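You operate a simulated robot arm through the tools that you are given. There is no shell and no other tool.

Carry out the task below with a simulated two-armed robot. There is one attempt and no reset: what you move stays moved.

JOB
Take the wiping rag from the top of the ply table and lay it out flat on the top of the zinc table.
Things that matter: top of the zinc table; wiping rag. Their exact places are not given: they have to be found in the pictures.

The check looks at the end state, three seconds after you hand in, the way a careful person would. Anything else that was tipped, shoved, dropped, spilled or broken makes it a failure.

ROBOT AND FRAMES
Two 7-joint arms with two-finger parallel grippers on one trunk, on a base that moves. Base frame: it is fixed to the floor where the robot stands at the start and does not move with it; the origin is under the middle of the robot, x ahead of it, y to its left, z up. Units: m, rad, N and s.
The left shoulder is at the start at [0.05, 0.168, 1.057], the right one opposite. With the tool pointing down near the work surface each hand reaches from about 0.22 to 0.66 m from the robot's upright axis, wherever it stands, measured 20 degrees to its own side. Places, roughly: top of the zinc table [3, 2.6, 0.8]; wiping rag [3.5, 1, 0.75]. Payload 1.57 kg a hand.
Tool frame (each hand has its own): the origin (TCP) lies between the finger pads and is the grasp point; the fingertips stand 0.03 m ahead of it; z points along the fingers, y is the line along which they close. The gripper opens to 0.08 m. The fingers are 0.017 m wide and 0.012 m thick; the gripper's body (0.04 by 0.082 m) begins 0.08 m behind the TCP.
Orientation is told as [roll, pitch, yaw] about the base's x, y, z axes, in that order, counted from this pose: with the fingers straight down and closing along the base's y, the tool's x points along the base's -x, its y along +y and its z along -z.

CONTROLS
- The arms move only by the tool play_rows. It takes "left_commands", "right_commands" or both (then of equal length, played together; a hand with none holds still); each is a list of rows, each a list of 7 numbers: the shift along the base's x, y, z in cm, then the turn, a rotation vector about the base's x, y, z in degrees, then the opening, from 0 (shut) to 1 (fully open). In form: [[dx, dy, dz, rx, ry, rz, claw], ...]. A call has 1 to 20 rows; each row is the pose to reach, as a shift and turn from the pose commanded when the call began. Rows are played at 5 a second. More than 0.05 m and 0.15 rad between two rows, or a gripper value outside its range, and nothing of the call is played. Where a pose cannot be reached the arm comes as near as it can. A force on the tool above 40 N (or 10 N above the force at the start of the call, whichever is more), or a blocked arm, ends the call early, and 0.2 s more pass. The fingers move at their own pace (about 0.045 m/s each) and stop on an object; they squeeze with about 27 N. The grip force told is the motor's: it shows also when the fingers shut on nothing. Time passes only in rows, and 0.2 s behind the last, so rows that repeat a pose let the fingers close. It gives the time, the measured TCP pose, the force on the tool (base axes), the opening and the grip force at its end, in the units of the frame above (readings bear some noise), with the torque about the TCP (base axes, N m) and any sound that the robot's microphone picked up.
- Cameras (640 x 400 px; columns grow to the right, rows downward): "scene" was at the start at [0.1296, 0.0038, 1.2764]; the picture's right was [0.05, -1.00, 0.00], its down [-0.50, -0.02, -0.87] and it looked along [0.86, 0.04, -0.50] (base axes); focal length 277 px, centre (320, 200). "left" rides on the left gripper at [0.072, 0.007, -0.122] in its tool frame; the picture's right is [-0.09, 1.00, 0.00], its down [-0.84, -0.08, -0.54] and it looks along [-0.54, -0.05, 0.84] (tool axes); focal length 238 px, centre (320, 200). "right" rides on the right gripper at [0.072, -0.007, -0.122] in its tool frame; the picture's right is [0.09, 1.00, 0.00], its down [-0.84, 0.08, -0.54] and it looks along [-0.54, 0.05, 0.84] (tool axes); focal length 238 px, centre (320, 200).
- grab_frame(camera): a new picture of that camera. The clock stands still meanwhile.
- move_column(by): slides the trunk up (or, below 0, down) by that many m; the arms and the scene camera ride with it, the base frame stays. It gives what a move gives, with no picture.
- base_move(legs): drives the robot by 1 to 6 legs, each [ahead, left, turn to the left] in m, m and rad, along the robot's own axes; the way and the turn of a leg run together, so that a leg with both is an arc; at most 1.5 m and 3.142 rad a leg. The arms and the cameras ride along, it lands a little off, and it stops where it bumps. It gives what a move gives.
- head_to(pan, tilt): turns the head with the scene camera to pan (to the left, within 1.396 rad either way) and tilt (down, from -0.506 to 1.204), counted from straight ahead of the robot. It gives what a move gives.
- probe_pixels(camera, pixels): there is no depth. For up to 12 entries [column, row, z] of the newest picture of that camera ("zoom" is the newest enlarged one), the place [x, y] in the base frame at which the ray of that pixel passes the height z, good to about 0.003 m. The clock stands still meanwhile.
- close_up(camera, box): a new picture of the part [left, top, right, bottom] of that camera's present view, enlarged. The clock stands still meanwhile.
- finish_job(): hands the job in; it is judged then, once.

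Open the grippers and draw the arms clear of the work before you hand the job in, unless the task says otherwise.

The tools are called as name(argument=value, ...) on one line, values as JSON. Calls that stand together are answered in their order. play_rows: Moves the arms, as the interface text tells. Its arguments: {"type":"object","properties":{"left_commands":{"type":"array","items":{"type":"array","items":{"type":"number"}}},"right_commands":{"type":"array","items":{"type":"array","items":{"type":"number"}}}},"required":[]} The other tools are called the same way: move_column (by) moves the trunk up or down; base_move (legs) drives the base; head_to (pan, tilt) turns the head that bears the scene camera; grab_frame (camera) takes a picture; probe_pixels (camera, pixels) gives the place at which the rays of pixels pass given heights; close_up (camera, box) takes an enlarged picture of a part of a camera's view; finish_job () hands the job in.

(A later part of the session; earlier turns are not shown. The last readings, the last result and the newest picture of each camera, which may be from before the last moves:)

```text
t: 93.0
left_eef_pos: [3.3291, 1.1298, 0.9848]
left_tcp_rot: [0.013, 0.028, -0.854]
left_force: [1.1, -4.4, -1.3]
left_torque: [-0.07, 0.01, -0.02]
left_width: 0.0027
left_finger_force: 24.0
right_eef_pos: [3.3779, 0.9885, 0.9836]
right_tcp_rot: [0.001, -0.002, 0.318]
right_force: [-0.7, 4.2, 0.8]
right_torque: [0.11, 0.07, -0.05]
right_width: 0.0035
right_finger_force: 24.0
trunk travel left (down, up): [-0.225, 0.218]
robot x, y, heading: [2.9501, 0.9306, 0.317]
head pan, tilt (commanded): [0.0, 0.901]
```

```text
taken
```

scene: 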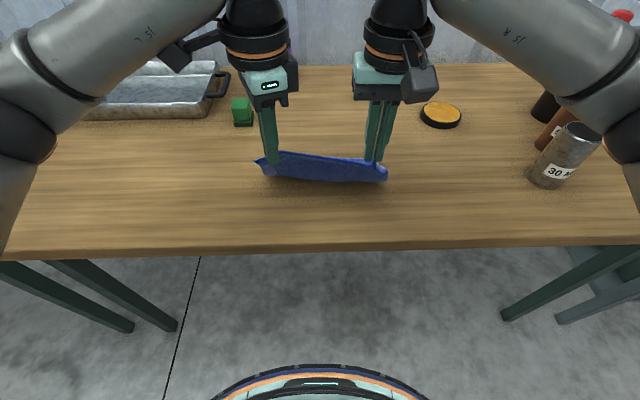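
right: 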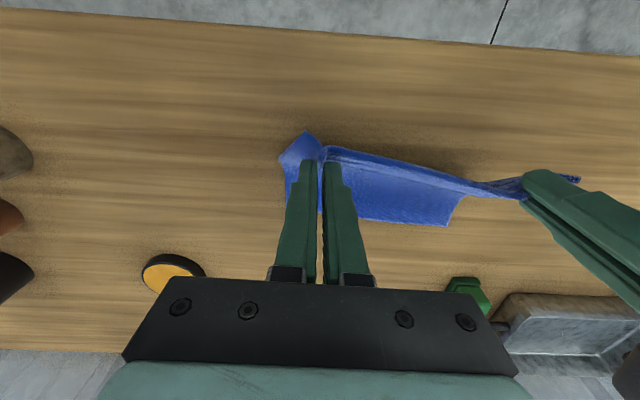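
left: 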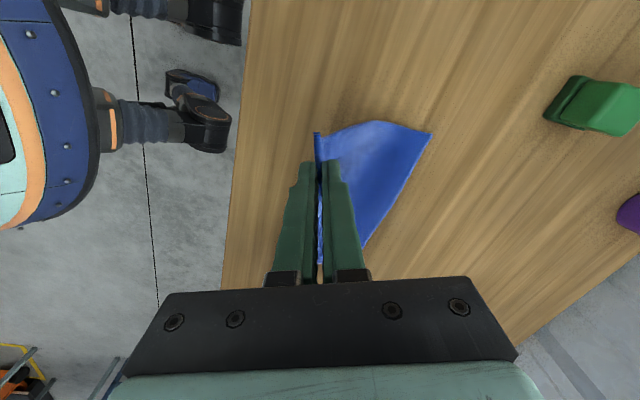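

The hands hold the edge taut with 4 N of tension. I ease them 0.4 cm closer each, then raise the trunk 0.15 m to lift the rag clear of the table.

play_rows(left_commands=[[0.1, -0.3, 0, 0, 0, 0, 0], [0.1, -0.3, 0, 0, 0, 0, 0]], right_commands=[[-0.1, 0.3, 0, 0, 0, 0, 0], [-0.1, 0.3, 0, 0, 0, 0, 0]])

move_column(by=0.17)

grab_frame(camera="scene")

grab_frame(camera="right")

```text
t: 93.6
left_eef_pos: [3.3324, 1.1273, 0.9859]
left_tcp_rot: [0.013, 0.032, -0.852]
left_force: [-0.5, -0.8, -0.2]
left_torque: [-0.01, -0.03, 0.0]
left_width: 0.0029
left_finger_force: 24.4
right_eef_pos: [3.377, 0.9913, 0.9837]
right_tcp_rot: [-0.001, -0.001, 0.316]
right_force: [0.1, 0.3, -0.8]
right_torque: [0.01, 0.06, -0.04]
right_width: 0.0033
right_finger_force: 24.6
trunk travel left (down, up): [-0.225, 0.218]
robot x, y, heading: [2.9512, 0.9283, 0.319]
head pan, tilt (commanded): [0.0, 0.901]
```

```text
t: 95.5
left_eef_pos: [3.3321, 1.1267, 1.1556]
left_tcp_rot: [0.015, 0.029, -0.851]
left_force: [0.6, 0.4, -0.6]
left_torque: [0.01, 0.02, 0.04]
left_width: 0.0025
left_finger_force: 23.8
right_eef_pos: [3.3787, 0.9914, 1.1525]
right_tcp_rot: [0.001, 0.0, 0.318]
right_force: [-1.0, -0.3, -0.1]
right_torque: [-0.05, 0.02, -0.01]
right_width: 0.003
right_finger_force: 24.4
trunk travel left (down, up): [-0.395, 0.048]
robot x, y, heading: [2.9511, 0.9307, 0.322]
head pan, tilt (commanded): [0.0, 0.901]
```

```text
taken
```

scene: 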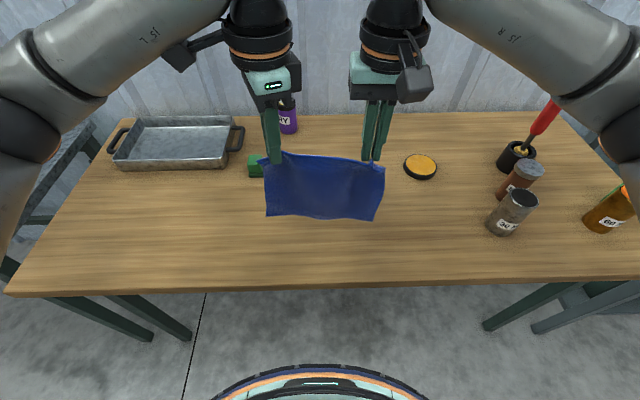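

```text
taken
```

right: 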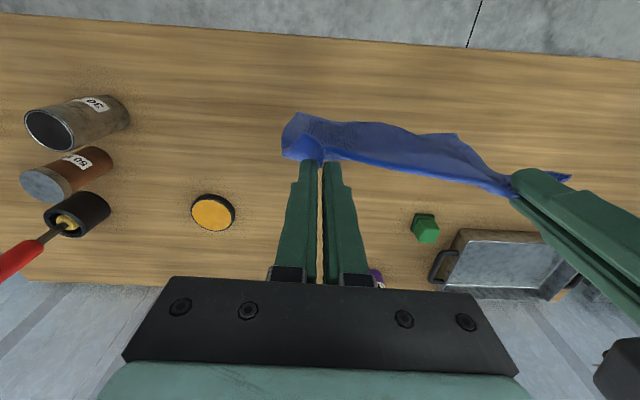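

The rag hangs freely and evenly between the hands. I back off 0.4 m and look left at the zinc table.

base_move(legs=[[-0.4, 0, 0.01]])

head_to(pan=0.75, tilt=0.5)

grab_frame(camera="scene")

```text
t: 98.0
left_eef_pos: [2.947, 1.0062, 1.1558]
left_tcp_rot: [0.015, 0.03, -0.831]
left_force: [-0.2, -1.0, 0.0]
left_torque: [0.04, 0.02, -0.01]
left_width: 0.0031
left_finger_force: 23.7
right_eef_pos: [2.9972, 0.8726, 1.1535]
right_tcp_rot: [0.0, -0.001, 0.34]
right_force: [0.1, 0.1, -0.3]
right_torque: [-0.01, 0.01, -0.03]
right_width: 0.0031
right_finger_force: 24.4
trunk travel left (down, up): [-0.395, 0.048]
robot x, y, heading: [2.5759, 0.8016, 0.341]
head pan, tilt (commanded): [0.0, 0.901]
```

```text
t: 99.1
left_eef_pos: [2.9486, 1.0056, 1.1549]
left_tcp_rot: [0.016, 0.03, -0.829]
left_force: [-0.1, 0.3, 0.0]
left_torque: [-0.02, 0.03, -0.02]
left_width: 0.0027
left_finger_force: 23.8
right_eef_pos: [2.9973, 0.8729, 1.1541]
right_tcp_rot: [0.0, 0.0, 0.34]
right_force: [-0.5, 0.5, -0.2]
right_torque: [0.0, 0.03, -0.02]
right_width: 0.0032
right_finger_force: 24.9
trunk travel left (down, up): [-0.395, 0.048]
robot x, y, heading: [2.5726, 0.8007, 0.339]
head pan, tilt (commanded): [0.75, 0.499]
```

```text
taken
```

scene: 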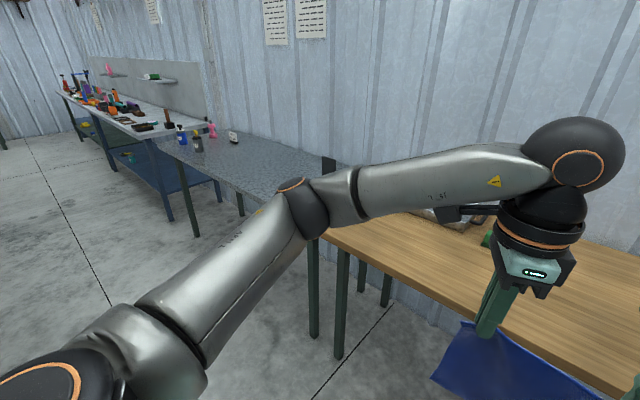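

The zinc table lies to the left, with bottles at its far left end (185–233,138) and a dark object near its right end (330,165); the middle looks free. I strafe left 1.4 m and look at it.

base_move(legs=[[0, 1.4, -0.01]])

head_to(pan=0.0, tilt=0.6)

grab_frame(camera="scene")

```text
t: 112.2
left_eef_pos: [2.4848, 2.3898, 1.1538]
left_tcp_rot: [0.015, 0.029, -0.861]
left_force: [-0.9, 0.1, -0.4]
left_torque: [0.0, 0.0, -0.01]
left_width: 0.0026
left_finger_force: 23.7
right_eef_pos: [2.5312, 2.2565, 1.1525]
right_tcp_rot: [0.001, -0.001, 0.307]
right_force: [-0.1, -0.3, 0.1]
right_torque: [-0.01, 0.01, 0.0]
right_width: 0.0036
right_finger_force: 24.4
trunk travel left (down, up): [-0.395, 0.048]
robot x, y, heading: [2.1037, 2.2016, 0.304]
head pan, tilt (commanded): [0.75, 0.499]
```

```text
t: 113.3
left_eef_pos: [2.4855, 2.3912, 1.1562]
left_tcp_rot: [0.014, 0.03, -0.863]
left_force: [1.0, 0.0, -0.1]
left_torque: [0.04, 0.01, -0.02]
left_width: 0.0025
left_finger_force: 23.4
right_eef_pos: [2.5297, 2.2554, 1.153]
right_tcp_rot: [-0.001, 0.002, 0.308]
right_force: [0.5, 0.3, 0.1]
right_torque: [0.02, 0.06, 0.01]
right_width: 0.0033
right_finger_force: 24.5
trunk travel left (down, up): [-0.395, 0.048]
robot x, y, heading: [2.1038, 2.1973, 0.307]
head pan, tilt (commanded): [0.0, 0.6]
```

```text
taken
```

scene: 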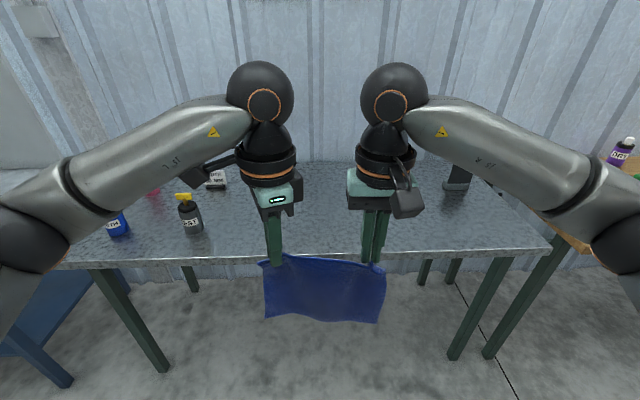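

I'm centred on the zinc table; items on it: blue bottle (118,222), dark spray bottle (190,215), white sign (217,180), black bookend (457,178). I probe table edge and legs and enlarge the view to judge height and free space.

probe_pixels(camera="scene", pixels=[[163, 372, 0], [455, 359, 0], [548, 249, 0.8], [548, 249, 0.85], [548, 249, 0.9], [68, 265, 0.85], [68, 265, 0.9], [190, 233, 0.87], [457, 189, 0.87], [118, 235, 0.87], [217, 188, 0.87]])

close_up(camera="scene", box=[60, 140, 300, 290])

close_up(camera="scene", box=[340, 130, 580, 280])

```text
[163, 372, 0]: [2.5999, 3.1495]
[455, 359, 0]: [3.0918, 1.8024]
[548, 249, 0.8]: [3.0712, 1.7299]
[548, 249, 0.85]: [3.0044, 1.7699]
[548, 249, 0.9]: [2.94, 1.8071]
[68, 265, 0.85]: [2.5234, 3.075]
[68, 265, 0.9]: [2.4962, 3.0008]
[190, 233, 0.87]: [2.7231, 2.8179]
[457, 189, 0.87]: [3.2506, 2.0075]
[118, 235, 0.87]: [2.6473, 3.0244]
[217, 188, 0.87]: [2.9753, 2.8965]
```

```text
2.67 times, centred on (180, 215) of scene
```

zoom: 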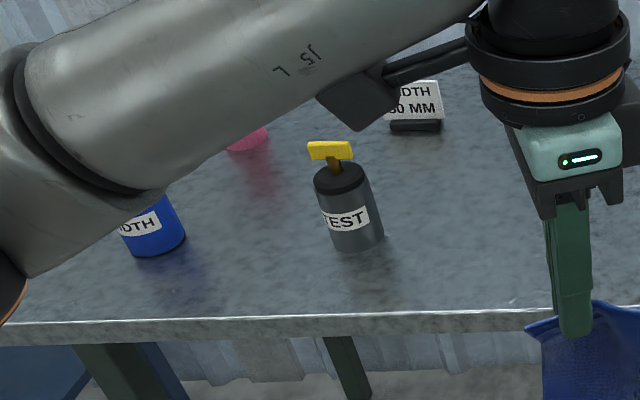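

```text
2.67 times, centred on (460, 205) of scene
```

zoom: 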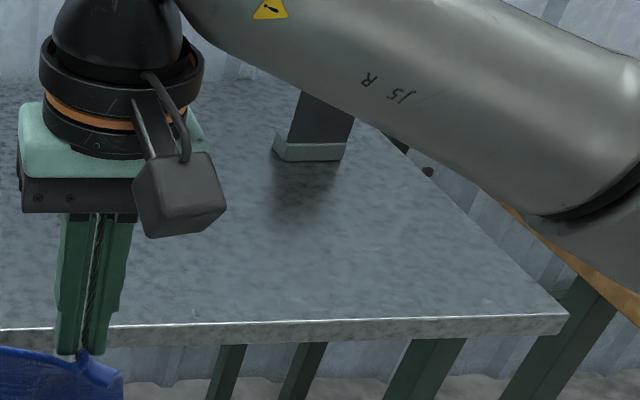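

I take the hand camera pictures to triangulate the zinc top's height with common features.

grab_frame(camera="right")

grab_frame(camera="left")

```text
taken
```

right: 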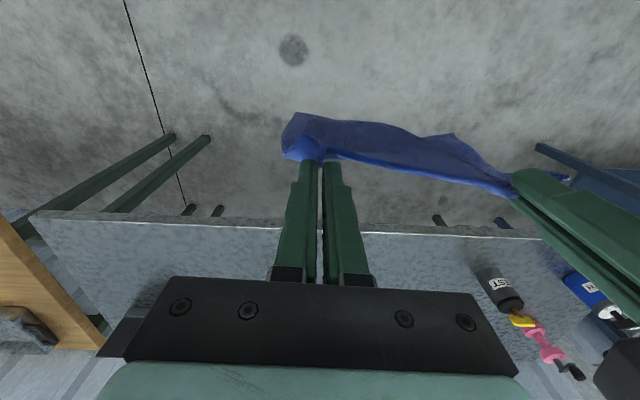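

```text
taken
```

left: 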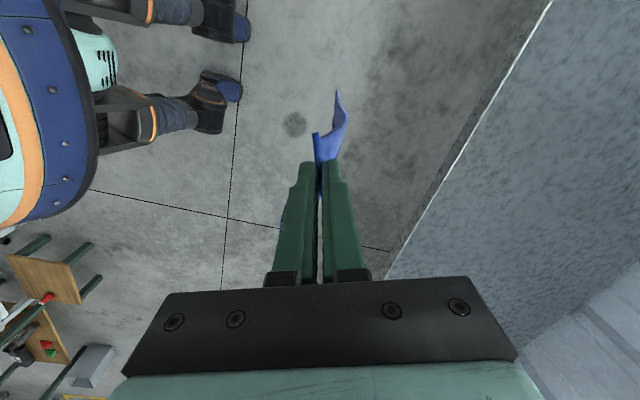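

I probe the zinc table's right front corner in both views — scene (552,247), right (37,212) — and the spray bottle's base — scene (194,234), right (487,268) — at several heights.

probe_pixels(camera="right", pixels=[[37, 212, 0.84], [37, 212, 0.86], [37, 212, 0.88], [37, 212, 0.9], [487, 268, 0.84], [487, 268, 0.88], [330, 222, 0.84], [330, 222, 0.88]])

probe_pixels(camera="scene", pixels=[[552, 247, 0.84], [552, 247, 0.86], [552, 247, 0.88], [552, 247, 0.9], [194, 234, 0.84], [194, 234, 0.88], [420, 252, 0.84], [420, 252, 0.88]])

probe_pixels(camera="left", pixels=[[470, 130, 0.84], [470, 130, 0.86], [470, 130, 0.88], [470, 130, 0.9], [400, 265, 0.86], [400, 265, 0.88], [540, 15, 0.86], [540, 15, 0.88]])

close_up(camera="right", box=[0, 180, 160, 280])

```text
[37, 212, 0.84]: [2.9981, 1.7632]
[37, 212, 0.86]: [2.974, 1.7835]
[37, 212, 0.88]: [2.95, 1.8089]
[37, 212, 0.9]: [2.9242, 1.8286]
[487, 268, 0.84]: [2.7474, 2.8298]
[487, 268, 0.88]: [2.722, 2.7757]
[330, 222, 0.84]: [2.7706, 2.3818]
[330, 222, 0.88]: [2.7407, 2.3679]
```

```text
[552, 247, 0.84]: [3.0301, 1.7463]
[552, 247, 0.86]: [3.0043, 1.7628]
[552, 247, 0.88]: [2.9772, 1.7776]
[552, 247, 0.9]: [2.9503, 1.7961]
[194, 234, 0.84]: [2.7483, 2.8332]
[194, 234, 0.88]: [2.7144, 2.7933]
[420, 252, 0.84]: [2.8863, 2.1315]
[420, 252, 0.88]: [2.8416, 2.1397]
```

```text
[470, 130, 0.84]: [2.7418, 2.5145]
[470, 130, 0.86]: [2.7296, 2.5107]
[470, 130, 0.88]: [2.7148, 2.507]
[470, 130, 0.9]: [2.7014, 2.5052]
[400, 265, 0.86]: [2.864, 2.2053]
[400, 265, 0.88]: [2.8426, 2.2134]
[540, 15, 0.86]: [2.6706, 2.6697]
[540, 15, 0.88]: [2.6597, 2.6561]
```

```text
4.00 times, centred on (80, 230) of right
```

zoom: 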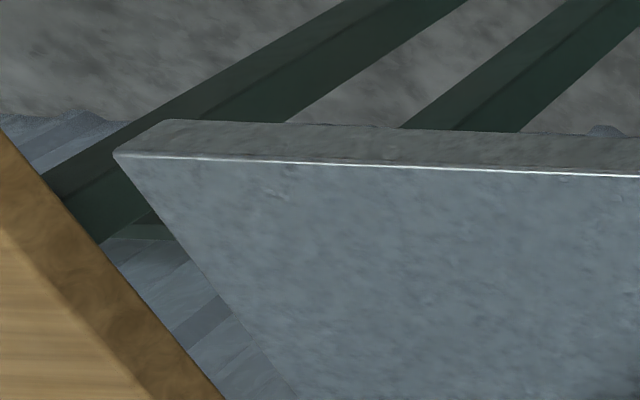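

The true top corner in the right picture is at (28.8,218.5). I probe that again, and front-edge points for line comparison.

probe_pixels(camera="right", pixels=[[28.8, 218.5, 0.8], [28.8, 218.5, 0.82], [28.8, 218.5, 0.84], [28.8, 218.5, 0.86], [28.8, 218.5, 0.88], [160, 224.3, 0.84], [160, 224.3, 0.86], [160, 224.3, 0.88]])

probe_pixels(camera="scene", pixels=[[552.6, 247, 0.82], [552.6, 247, 0.84], [552.6, 247, 0.85], [552.6, 247, 0.86], [440, 251, 0.84], [440, 251, 0.86]])

```text
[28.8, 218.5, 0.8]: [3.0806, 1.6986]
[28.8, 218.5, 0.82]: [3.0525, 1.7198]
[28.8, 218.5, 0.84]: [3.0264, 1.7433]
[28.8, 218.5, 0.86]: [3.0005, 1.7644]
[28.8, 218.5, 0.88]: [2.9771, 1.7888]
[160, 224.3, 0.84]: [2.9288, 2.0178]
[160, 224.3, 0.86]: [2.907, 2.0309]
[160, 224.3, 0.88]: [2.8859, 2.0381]
```

```text
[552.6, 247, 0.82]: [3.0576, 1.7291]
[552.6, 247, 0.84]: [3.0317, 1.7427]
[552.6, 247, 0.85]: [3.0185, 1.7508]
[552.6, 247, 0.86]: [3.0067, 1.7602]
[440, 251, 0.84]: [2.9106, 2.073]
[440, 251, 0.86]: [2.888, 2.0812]
```

Zinc top is at z ≈ 0.84, front edge about 0.73 m ahead; free space lies between the spray bottle and the bookend. I drive ahead 0.47 m and 0.1 m right so the rag hangs over that free area.

base_move(legs=[[0.47, -0.1, 0.02]])

head_to(pan=0.0, tilt=0.85)

grab_frame(camera="scene")

grab_frame(camera="right")

grab_frame(camera="left")

```text
t: 116.1
left_eef_pos: [2.9496, 2.4513, 1.1548]
left_tcp_rot: [0.011, 0.03, -0.836]
left_force: [-0.3, 0.1, -0.7]
left_torque: [-0.01, -0.01, -0.01]
left_width: 0.0029
left_finger_force: 23.5
right_eef_pos: [2.9976, 2.3167, 1.1528]
right_tcp_rot: [-0.001, -0.001, 0.335]
right_force: [-0.1, 0.0, -0.4]
right_torque: [0.0, -0.02, 0.0]
right_width: 0.003
right_finger_force: 24.1
trunk travel left (down, up): [-0.395, 0.048]
robot x, y, heading: [2.5715, 2.2453, 0.334]
head pan, tilt (commanded): [0.0, 0.6]
```

```text
t: 116.9
left_eef_pos: [2.9497, 2.4509, 1.1553]
left_tcp_rot: [0.013, 0.029, -0.834]
left_force: [-0.3, -0.3, -1.2]
left_torque: [-0.01, 0.01, -0.04]
left_width: 0.0026
left_finger_force: 23.7
right_eef_pos: [2.9984, 2.3167, 1.1532]
right_tcp_rot: [0.0, 0.0, 0.334]
right_force: [0.4, -0.4, -0.7]
right_torque: [-0.02, -0.01, 0.0]
right_width: 0.0033
right_finger_force: 24.1
trunk travel left (down, up): [-0.395, 0.048]
robot x, y, heading: [2.5738, 2.2477, 0.337]
head pan, tilt (commanded): [0.0, 0.85]
```

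```text
taken
```

scene: 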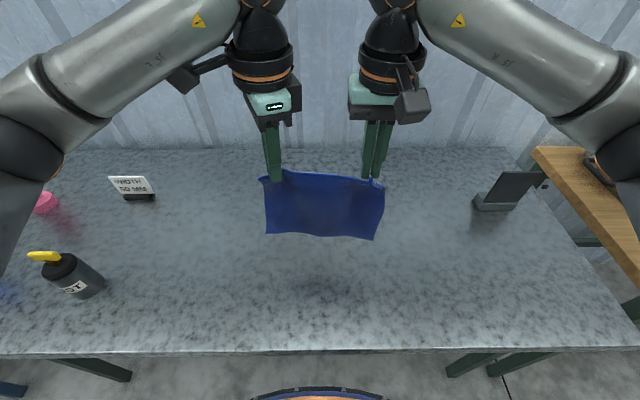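

```text
taken
```

right: 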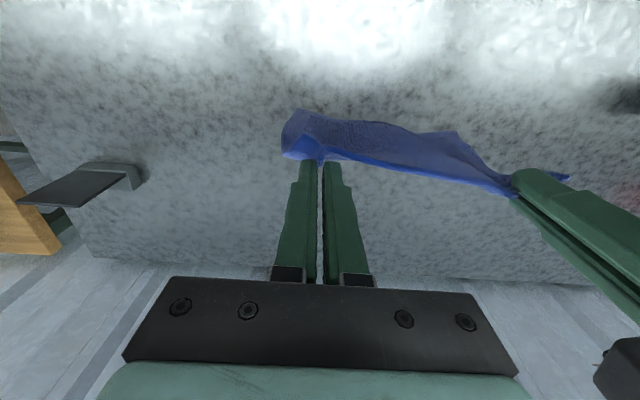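

```text
taken
```

left: 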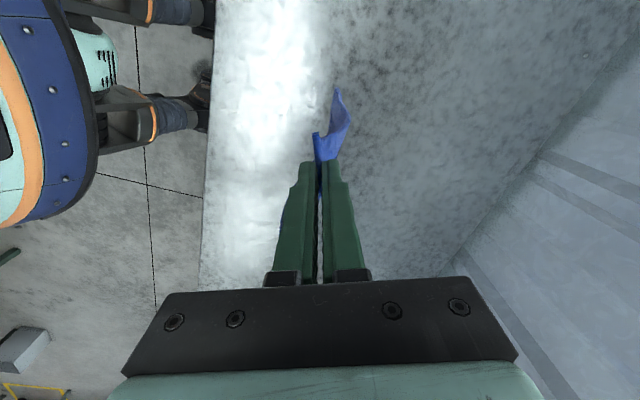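

The rag hangs over the free middle of the zinc top. I extend both hands forward 15 cm together to the start point for laying it down.

play_rows(left_commands=[[2.4, 0.85, 0, 0, 0, 0, 0], [4.9, 1.7, 0, 0, 0, 0, 0], [7.3, 2.55, 0, 0, 0, 0, 0], [9.8, 3.4, 0, 0, 0, 0, 0], [12.2, 4.25, 0, 0, 0, 0, 0], [14.6, 5.1, 0, 0, 0, 0, 0], [14.6, 5.1, 0, 0, 0, 0, 0]], right_commands=[[2.4, 0.85, 0, 0, 0, 0, 0], [4.9, 1.7, 0, 0, 0, 0, 0], [7.3, 2.55, 0, 0, 0, 0, 0], [9.8, 3.4, 0, 0, 0, 0, 0], [12.2, 4.25, 0, 0, 0, 0, 0], [14.6, 5.1, 0, 0, 0, 0, 0], [14.6, 5.1, 0, 0, 0, 0, 0]])

```text
t: 118.5
left_eef_pos: [2.9491, 2.4519, 1.1553]
left_tcp_rot: [0.015, 0.032, -0.835]
left_force: [-0.1, 0.4, -0.7]
left_torque: [-0.01, 0.01, 0.01]
left_width: 0.0027
left_finger_force: 24.0
left hand out of reach, approached as far as the arm can: row 1, 2, 3, 4, 5, 6, 7
right_eef_pos: [3.144, 2.3661, 1.1539]
right_tcp_rot: [-0.002, -0.001, 0.336]
right_force: [0.7, -0.7, 0.0]
right_torque: [0.02, -0.02, 0.04]
right_width: 0.0
right_finger_force: 21.2
trunk travel left (down, up): [-0.395, 0.048]
robot x, y, heading: [2.5771, 2.2491, 0.331]
head pan, tilt (commanded): [0.0, 0.85]
```

The left hand could not follow and the right pulled out of the cloth (width 0.0). I look at how the rag hangs now.

grab_frame(camera="scene")

grab_frame(camera="left")

grab_frame(camera="right")

```text
taken
```

scene: 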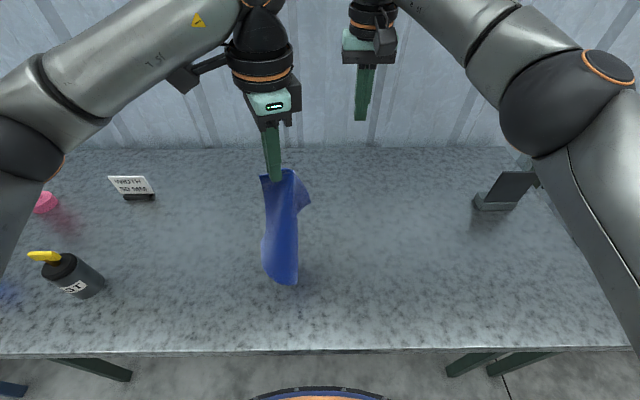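

```text
taken
```

left: 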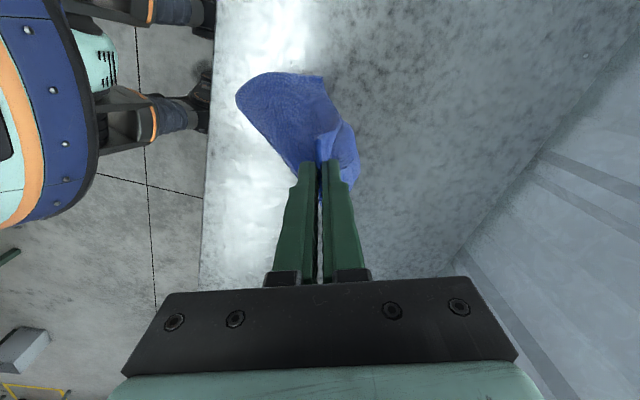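

```text
taken
```

right: 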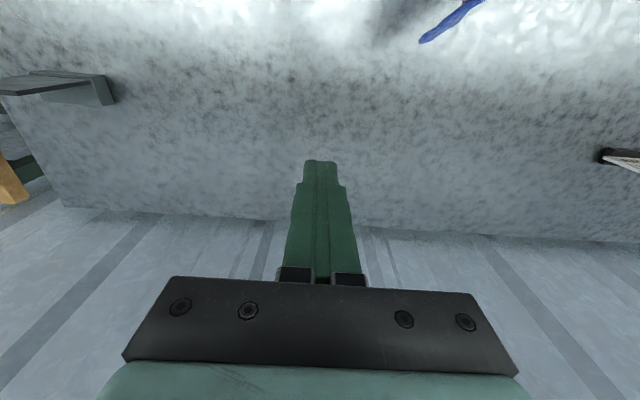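

The rag now hangs from the left fingers alone, and the left arm cannot go forward at this yaw. I will lay it with the left hand by a sideways motion; first I move the right hand out to the right, high above the bookend, with its gripper reopened.

play_rows(right_commands=[[-0.7, -4.4, 1, 0, 0, 0, 0], [-1.5, -8.8, 2, 0, 0, 0, 0.2], [-2.2, -13.2, 3, 0, 0, 0, 0.5], [-3, -17.6, 3, 0, 0, 0, 0.5], [-3.7, -22, 3, 0, 0, 0, 0.5], [-4.5, -26.4, 3, 0, 0, 0, 0.5], [-5.2, -30.8, 3, 0, 0, 0, 0.5], [-6, -35.2, 3, 0, 0, 0, 0.5]])

play_rows(left_commands=[[0, -1, 0, 0, 0, 6, 0], [0, -2, 0, 0, 0, 12, 0], [0, -3, 0, 0, 0, 18, 0], [0, -4, 0, 0, 0, 24, 0], [0, -5, 0, 0, 0, 30, 0], [0, -6, 0, 0, 0, 35, 0], [0, -7, 0, 0, 0, 40, 0], [0, -7, 0, 0, 0, 40, 0]])

grab_frame(camera="scene")

grab_frame(camera="left")

```text
t: 120.3
left_eef_pos: [2.9498, 2.4495, 1.1547]
left_tcp_rot: [0.013, 0.029, -0.834]
left_force: [-0.5, -0.7, 0.2]
left_torque: [0.03, 0.01, -0.01]
left_width: 0.0026
left_finger_force: 23.8
right_eef_pos: [3.0834, 2.0142, 1.1811]
right_tcp_rot: [-0.001, 0.0, 0.336]
right_force: [-0.3, 0.2, 0.4]
right_torque: [0.01, 0.0, -0.01]
right_width: 0.04
right_finger_force: 0.1
trunk travel left (down, up): [-0.395, 0.048]
robot x, y, heading: [2.5748, 2.2474, 0.337]
head pan, tilt (commanded): [0.0, 0.85]
```

```text
t: 122.1
left_eef_pos: [2.9461, 2.3876, 1.1564]
left_tcp_rot: [0.014, 0.03, -0.135]
left_force: [1.2, 1.4, 0.3]
left_torque: [0.04, 0.02, -0.07]
left_width: 0.0027
left_finger_force: 23.6
right_eef_pos: [3.0844, 2.0169, 1.1819]
right_tcp_rot: [0.001, 0.0, 0.334]
right_force: [0.4, 0.5, 0.0]
right_torque: [-0.01, -0.01, 0.0]
right_width: 0.0398
right_finger_force: 0.0
trunk travel left (down, up): [-0.395, 0.048]
robot x, y, heading: [2.5702, 2.2506, 0.341]
head pan, tilt (commanded): [0.0, 0.85]
```

```text
taken
```

scene: 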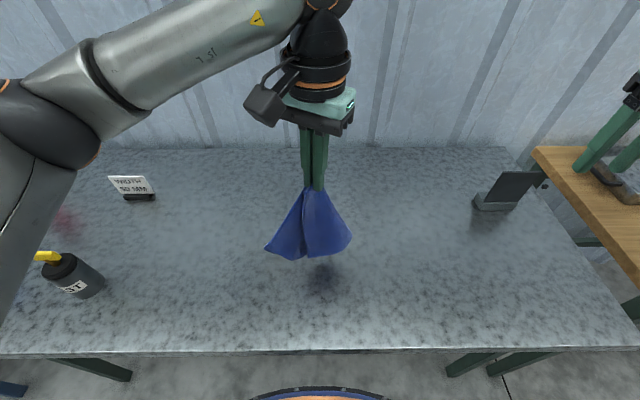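

```text
taken
```

left: 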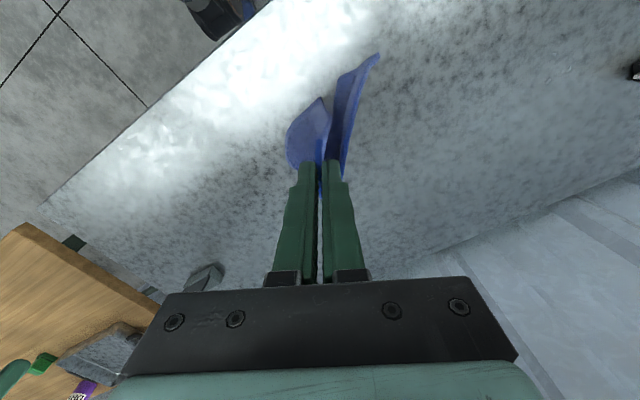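

The rag hangs in two lobes below the left fingers. I enlarge the view to identify the corners and edges.

close_up(camera="scene", box=[230, 170, 400, 276])

close_up(camera="left", box=[240, 30, 420, 190])

grab_frame(camera="right")

```text
3.76 times, centred on (315, 223) of scene
```

zoom: 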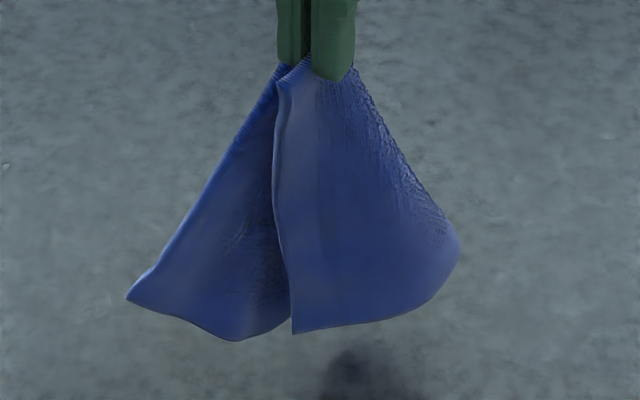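

```text
2.50 times, centred on (330, 110) of left
```

zoom: 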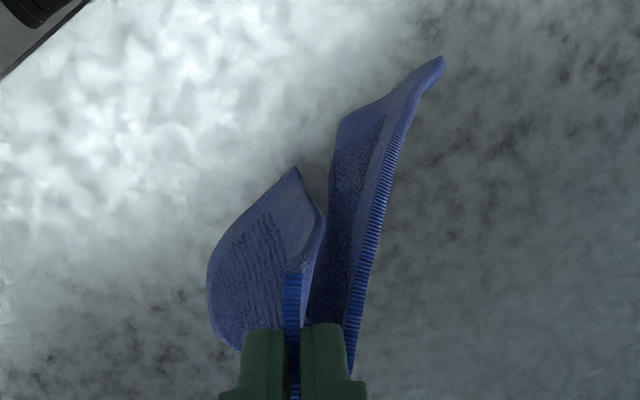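

```text
taken
```

right: 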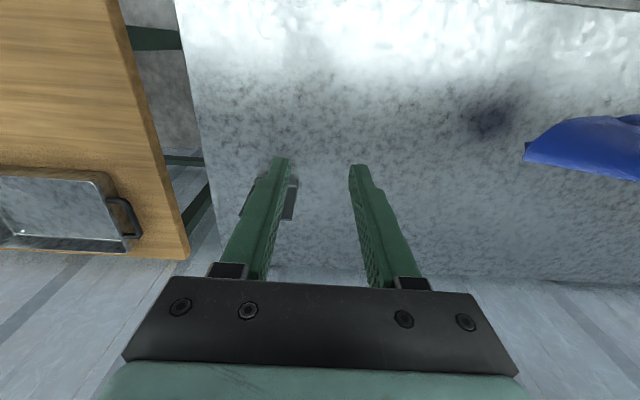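

I read the shape as a cone held near the rag's left-near corner, its slit opening to the left and its back bulging right. Laying it on its back by moving the hand left while lowering should open it. First I shift the left hand 12 cm right and lower the trunk 6 cm.

play_rows(left_commands=[[1.0, -2.8, 0, 0, 0, 0, 0], [2.0, -5.6, 0, 0, 0, 0, 0], [3.0, -8.5, 0, 0, 0, 0, 0], [4.0, -11.3, 0, 0, 0, 0, 0], [4.0, -11.3, 0, 0, 0, 0, 0], [4.0, -11.3, 0, 0, 0, 0, 0]])

move_column(by=-0.05)

grab_frame(camera="scene")

grab_frame(camera="right")

```text
t: 123.5
left_eef_pos: [2.9864, 2.2752, 1.1592]
left_tcp_rot: [0.014, 0.029, -0.137]
left_force: [0.3, -0.8, -0.4]
left_torque: [0.01, -0.01, -0.04]
left_width: 0.0025
left_finger_force: 24.0
right_eef_pos: [3.0848, 2.0149, 1.1805]
right_tcp_rot: [0.0, 0.001, 0.335]
right_force: [-0.4, -0.4, 0.3]
right_torque: [0.02, -0.01, 0.01]
right_width: 0.0398
right_finger_force: 0.1
trunk travel left (down, up): [-0.395, 0.048]
robot x, y, heading: [2.5714, 2.2457, 0.333]
head pan, tilt (commanded): [0.0, 0.85]
```

```text
t: 124.4
left_eef_pos: [2.985, 2.2762, 1.1092]
left_tcp_rot: [0.014, 0.032, -0.136]
left_force: [-1.3, -0.1, -0.3]
left_torque: [0.0, -0.01, -0.04]
left_width: 0.0027
left_finger_force: 23.6
right_eef_pos: [3.085, 2.0152, 1.1317]
right_tcp_rot: [0.0, -0.001, 0.335]
right_force: [0.1, 0.0, -0.2]
right_torque: [0.02, 0.02, -0.02]
right_width: 0.0401
right_finger_force: 0.1
trunk travel left (down, up): [-0.345, 0.098]
robot x, y, heading: [2.5708, 2.2475, 0.329]
head pan, tilt (commanded): [0.0, 0.85]
```

```text
taken
```

scene: 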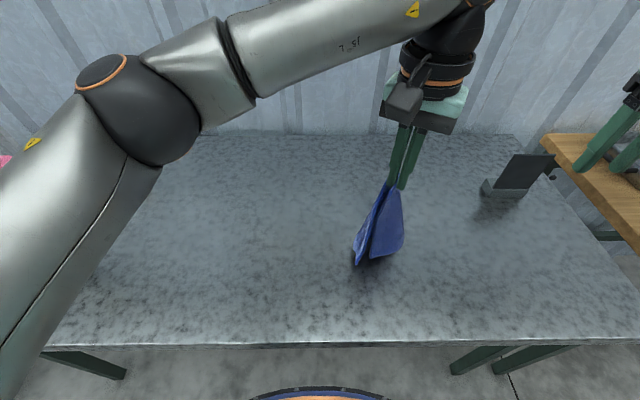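

```text
taken
```

right: 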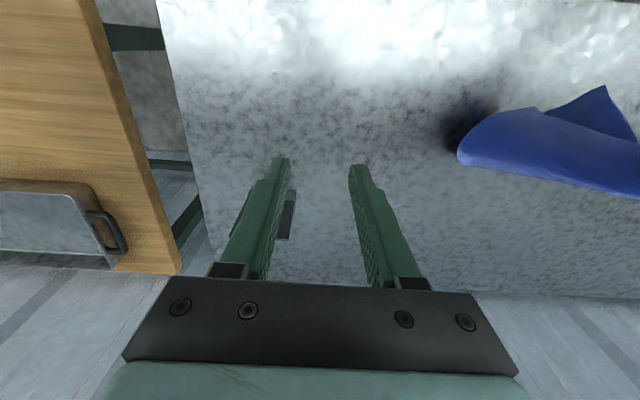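

I enlarge the scene view again to confirm the rag's shape before laying it.

close_up(camera="scene", box=[310, 170, 460, 276])

close_up(camera="right", box=[420, 60, 640, 220])

grab_frame(camera="left")

```text
3.77 times, centred on (385, 223) of scene
```

zoom: 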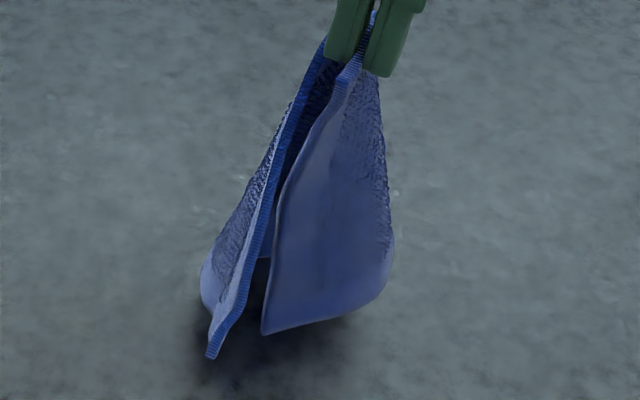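

```text
2.50 times, centred on (530, 140) of right
```

zoom: 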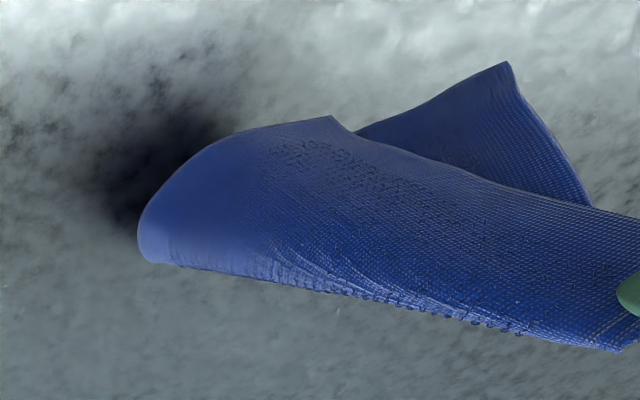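

```text
taken
```

left: 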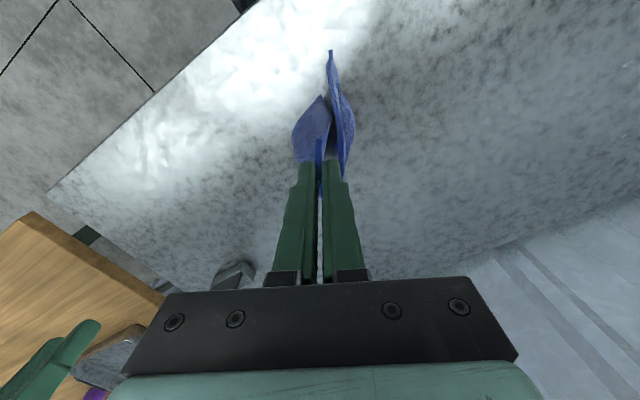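

The slit now faces the robot and the bulge faces away, so to lay it on its back the hand must move away from the robot while lowering. I bring the left hand to 0.33 m ahead on the centre line, turn it +20°, and look.

play_rows(left_commands=[[-1.7, 1.4, 1.5, 0, 0, 4, 0], [-3.4, 2.7, 2, 0, 0, 8, 0], [-5.1, 4.1, 2, 0, 0, 12, 0], [-6.8, 5.4, 2, 0, 0, 16, 0], [-8.5, 6.8, 2, 0, 0, 20, 0], [-10.2, 8.1, 2, 0, 0, 20, 0], [-10.2, 8.1, 2, 0, 0, 20, 0], [-10.2, 8.1, 2, 0, 0, 20, 0]])

grab_frame(camera="scene")

close_up(camera="scene", box=[230, 190, 430, 320])

grab_frame(camera="right")

```text
t: 126.2
left_eef_pos: [2.8804, 2.3581, 1.1296]
left_tcp_rot: [0.013, 0.031, 0.213]
left_force: [-0.6, -0.8, -0.4]
left_torque: [-0.02, -0.02, -0.06]
left_width: 0.0024
left_finger_force: 24.7
right_eef_pos: [3.084, 2.0156, 1.1302]
right_tcp_rot: [0.0, -0.001, 0.335]
right_force: [0.0, -0.4, 0.6]
right_torque: [-0.02, -0.01, 0.01]
right_width: 0.0401
right_finger_force: 0.0
trunk travel left (down, up): [-0.345, 0.098]
robot x, y, heading: [2.5737, 2.2498, 0.335]
head pan, tilt (commanded): [0.0, 0.85]
```

```text
taken
```

scene: 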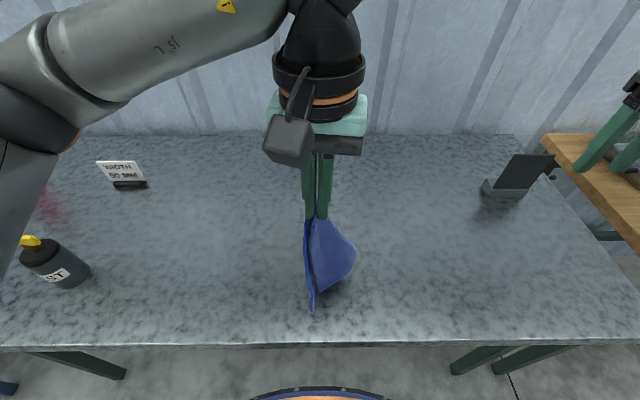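

```text
3.08 times, centred on (330, 255) of scene
```

zoom: 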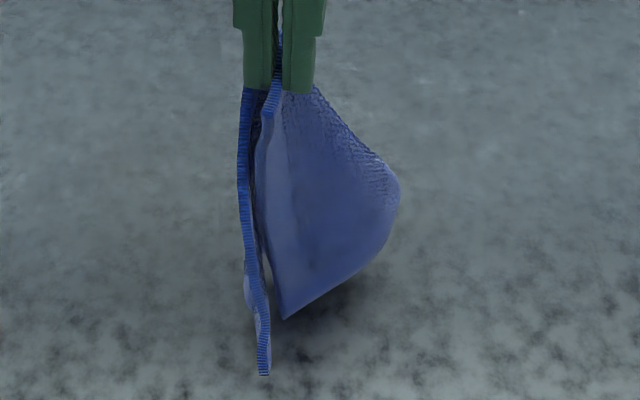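

```text
taken
```

right: 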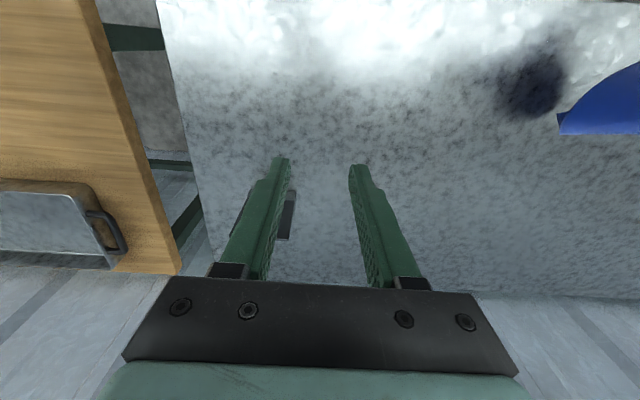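

The rag hangs folded in half: its near edge (hatched line at zoom (250,90)–(263,375)) drops straight from the left fingers to the free corner, facing the robot. I'll catch that free corner with the right hand in the air; first I move the left hand forward, up, and turn it 45° so that edge faces my right.

play_rows(left_commands=[[1.9, 0.7, 1, 0, 0, 7.5, 0], [3.8, 1.3, 2, 0, 0, 15, 0], [5.7, 2.0, 3, 0, 0, 22.5, 0], [7.6, 2.7, 4, 0, 0, 30, 0], [9.5, 3.3, 5, 0, 0, 37.5, 0], [11.3, 4.0, 5, 0, 0, 45, 0], [11.3, 4.0, 5, 0, 0, 45, 0], [11.3, 4.0, 5, 0, 0, 45, 0]])

grab_frame(camera="scene")

close_up(camera="scene", box=[230, 130, 430, 260])

grab_frame(camera="right")

```text
t: 128.0
left_eef_pos: [2.9959, 2.3973, 1.1808]
left_tcp_rot: [0.015, 0.028, 0.999]
left_force: [0.8, 1.1, -0.3]
left_torque: [0.02, -0.01, -0.05]
left_width: 0.0025
left_finger_force: 23.4
right_eef_pos: [3.0841, 2.0151, 1.1317]
right_tcp_rot: [0.002, 0.001, 0.335]
right_force: [-0.4, -0.7, 0.0]
right_torque: [-0.02, -0.02, 0.04]
right_width: 0.0402
right_finger_force: 0.0
trunk travel left (down, up): [-0.345, 0.098]
robot x, y, heading: [2.5708, 2.2474, 0.338]
head pan, tilt (commanded): [0.0, 0.85]
```

```text
taken
```

scene: 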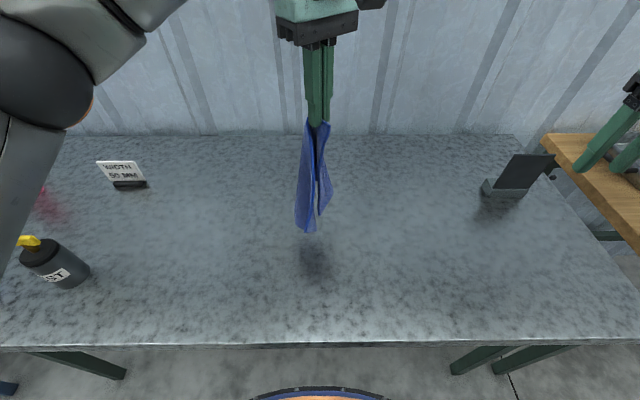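

```text
3.08 times, centred on (330, 195) of scene
```

zoom: 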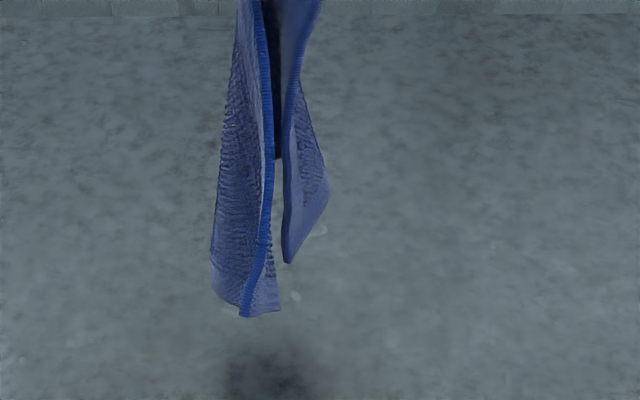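

```text
taken
```

right: 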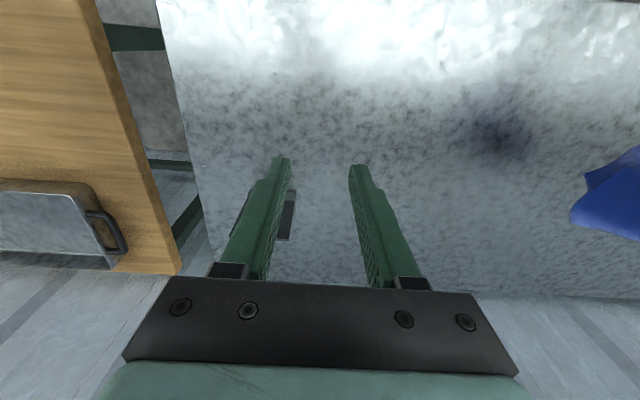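

The slit still faces me, so laying by moving the hand away from me will put the rag on its back with the slit upward. I test the forward reach in the air first (13 cm ahead).

play_rows(left_commands=[[3.1, 1.1, 0, 0, 0, 0, 0], [6.2, 2.2, 0, 0, 0, 0, 0], [9.2, 3.2, 0, 0, 0, 0, 0], [12.3, 4.3, 0, 0, 0, 0, 0], [12.3, 4.3, 0, 0, 0, 0, 0]])

grab_frame(camera="scene")

```text
t: 129.2
left_eef_pos: [3.0805, 2.4342, 1.1699]
left_tcp_rot: [0.014, 0.03, 0.997]
left_force: [0.5, 0.6, -0.6]
left_torque: [-0.01, 0.01, -0.04]
left_width: 0.0026
left_finger_force: 24.0
left hand out of reach, approached as far as the arm can: row 3, 4, 5
right_eef_pos: [3.0854, 2.015, 1.132]
right_tcp_rot: [0.0, -0.002, 0.335]
right_force: [1.0, -0.6, 0.3]
right_torque: [-0.03, 0.03, 0.01]
right_width: 0.0398
right_finger_force: 0.0
trunk travel left (down, up): [-0.345, 0.098]
robot x, y, heading: [2.5735, 2.2455, 0.333]
head pan, tilt (commanded): [0.0, 0.85]
```

```text
taken
```

scene: 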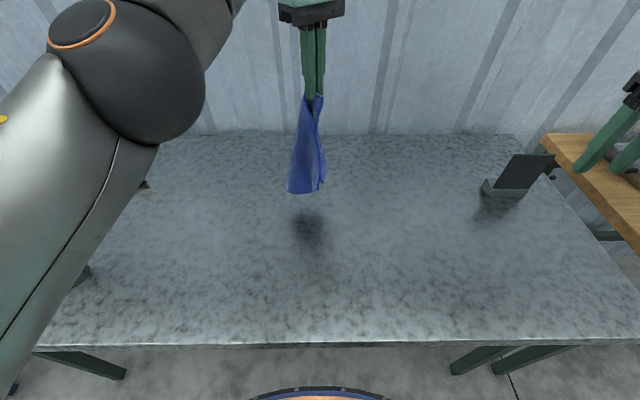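

The forward reach ends near 0.54 m at this yaw, too short. I'll instead turn the left hand clockwise so the slit faces left, and lay by moving right; I move to the start point (0.36 ahead, 0.22 left), turning -84°.

play_rows(left_commands=[[-2.2, 1.3, 0, 0, 0, -7.6, 0], [-4.4, 2.5, 0, 0, 0, -15.3, 0], [-6.5, 3.8, 0, 0, 0, -22.9, 0], [-8.7, 5.1, 0, 0, 0, -30.5, 0], [-10.9, 6.3, 0, 0, 0, -38.2, 0], [-13.1, 7.6, 0, 0, 0, -45.8, 0], [-15.2, 8.8, 0, 0, 0, -53.5, 0], [-17.4, 10.1, 0, 0, 0, -61.1, 0], [-19.6, 11.4, 0, 0, 0, -68.7, 0], [-21.8, 12.6, 0, 0, 0, -76.4, 0], [-24, 13.9, 0, 0, 0, -84, 0], [-24, 13.9, 0, 0, 0, -84, 0], [-24, 13.9, 0, 0, 0, -84, 0]])

grab_frame(camera="scene")

grab_frame(camera="left")

grab_frame(camera="right")

```text
t: 132.0
left_eef_pos: [2.84, 2.5725, 1.171]
left_tcp_rot: [0.013, 0.03, -0.469]
left_force: [-0.2, -0.7, 0.4]
left_torque: [0.0, 0.01, 0.05]
left_width: 0.0023
left_finger_force: 24.2
right_eef_pos: [3.086, 2.0141, 1.1332]
right_tcp_rot: [0.0, 0.0, 0.336]
right_force: [-0.4, 0.2, 0.0]
right_torque: [0.01, 0.01, 0.01]
right_width: 0.0399
right_finger_force: 0.0
trunk travel left (down, up): [-0.345, 0.098]
robot x, y, heading: [2.5747, 2.249, 0.331]
head pan, tilt (commanded): [0.0, 0.85]
```

```text
taken
```

scene: 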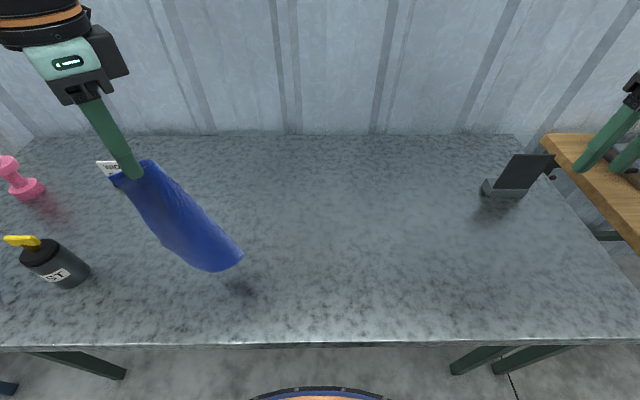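

```text
taken
```

left: 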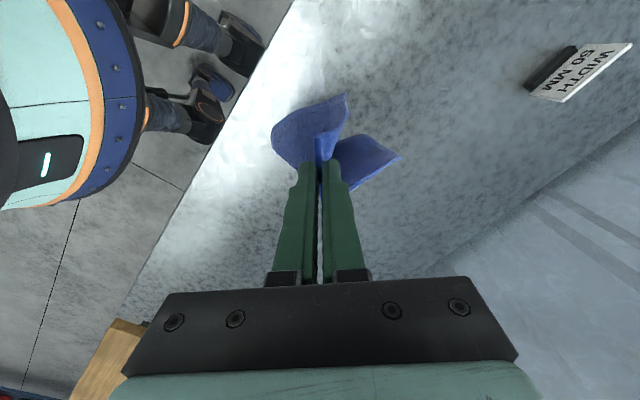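

```text
taken
```

right: 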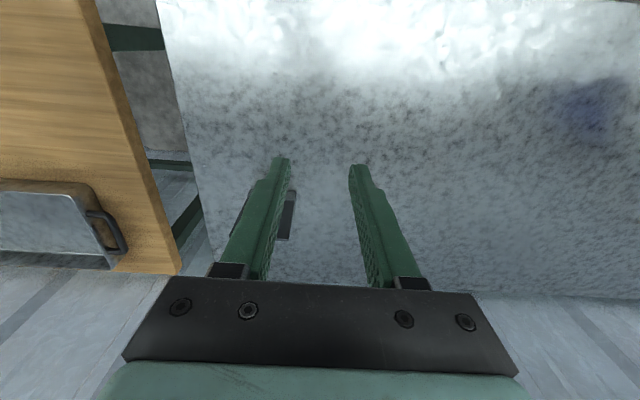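

The slit now faces left (left picture: gap between lobes at (345,95) and (400,155)), as wanted. The start is too near the table front, so I move the left hand 11 cm forward first.

play_rows(left_commands=[[2.1, 0.7, 0, 0, 0, 0, 0], [4.2, 1.4, 0, 0, 0, 0, 0], [6.3, 2.2, 0, 0, 0, 0, 0], [8.4, 2.9, 0, 0, 0, 0, 0], [10.4, 3.6, 0, 0, 0, 0, 0], [10.4, 3.6, 0, 0, 0, 0, 0]])

grab_frame(camera="left")

grab_frame(camera="scene")

```text
t: 133.4
left_eef_pos: [2.9256, 2.5926, 1.1673]
left_tcp_rot: [0.013, 0.029, -0.465]
left_force: [0.0, 0.4, 0.1]
left_torque: [-0.01, 0.01, 0.07]
left_width: 0.0025
left_finger_force: 23.6
left hand out of reach, approached as far as the arm can: row 4, 5, 6
right_eef_pos: [3.0846, 2.016, 1.1315]
right_tcp_rot: [0.001, 0.0, 0.335]
right_force: [0.5, 0.1, -0.7]
right_torque: [0.0, -0.02, 0.02]
right_width: 0.0402
right_finger_force: 0.0
trunk travel left (down, up): [-0.345, 0.098]
robot x, y, heading: [2.575, 2.2465, 0.334]
head pan, tilt (commanded): [0.0, 0.85]
```

```text
taken
```

left: 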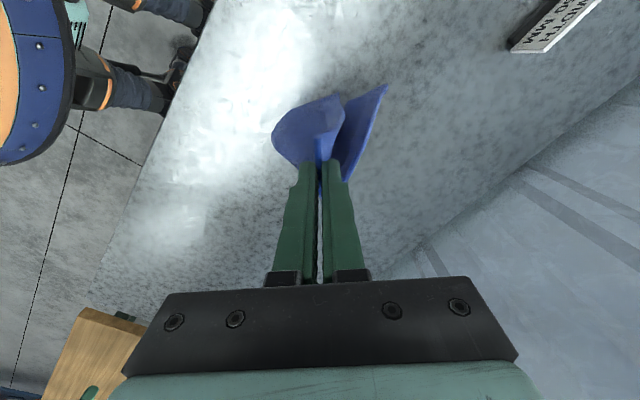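

```text
taken
```

scene: 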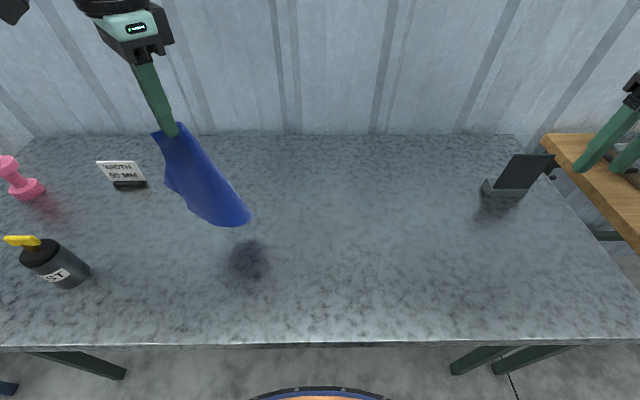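

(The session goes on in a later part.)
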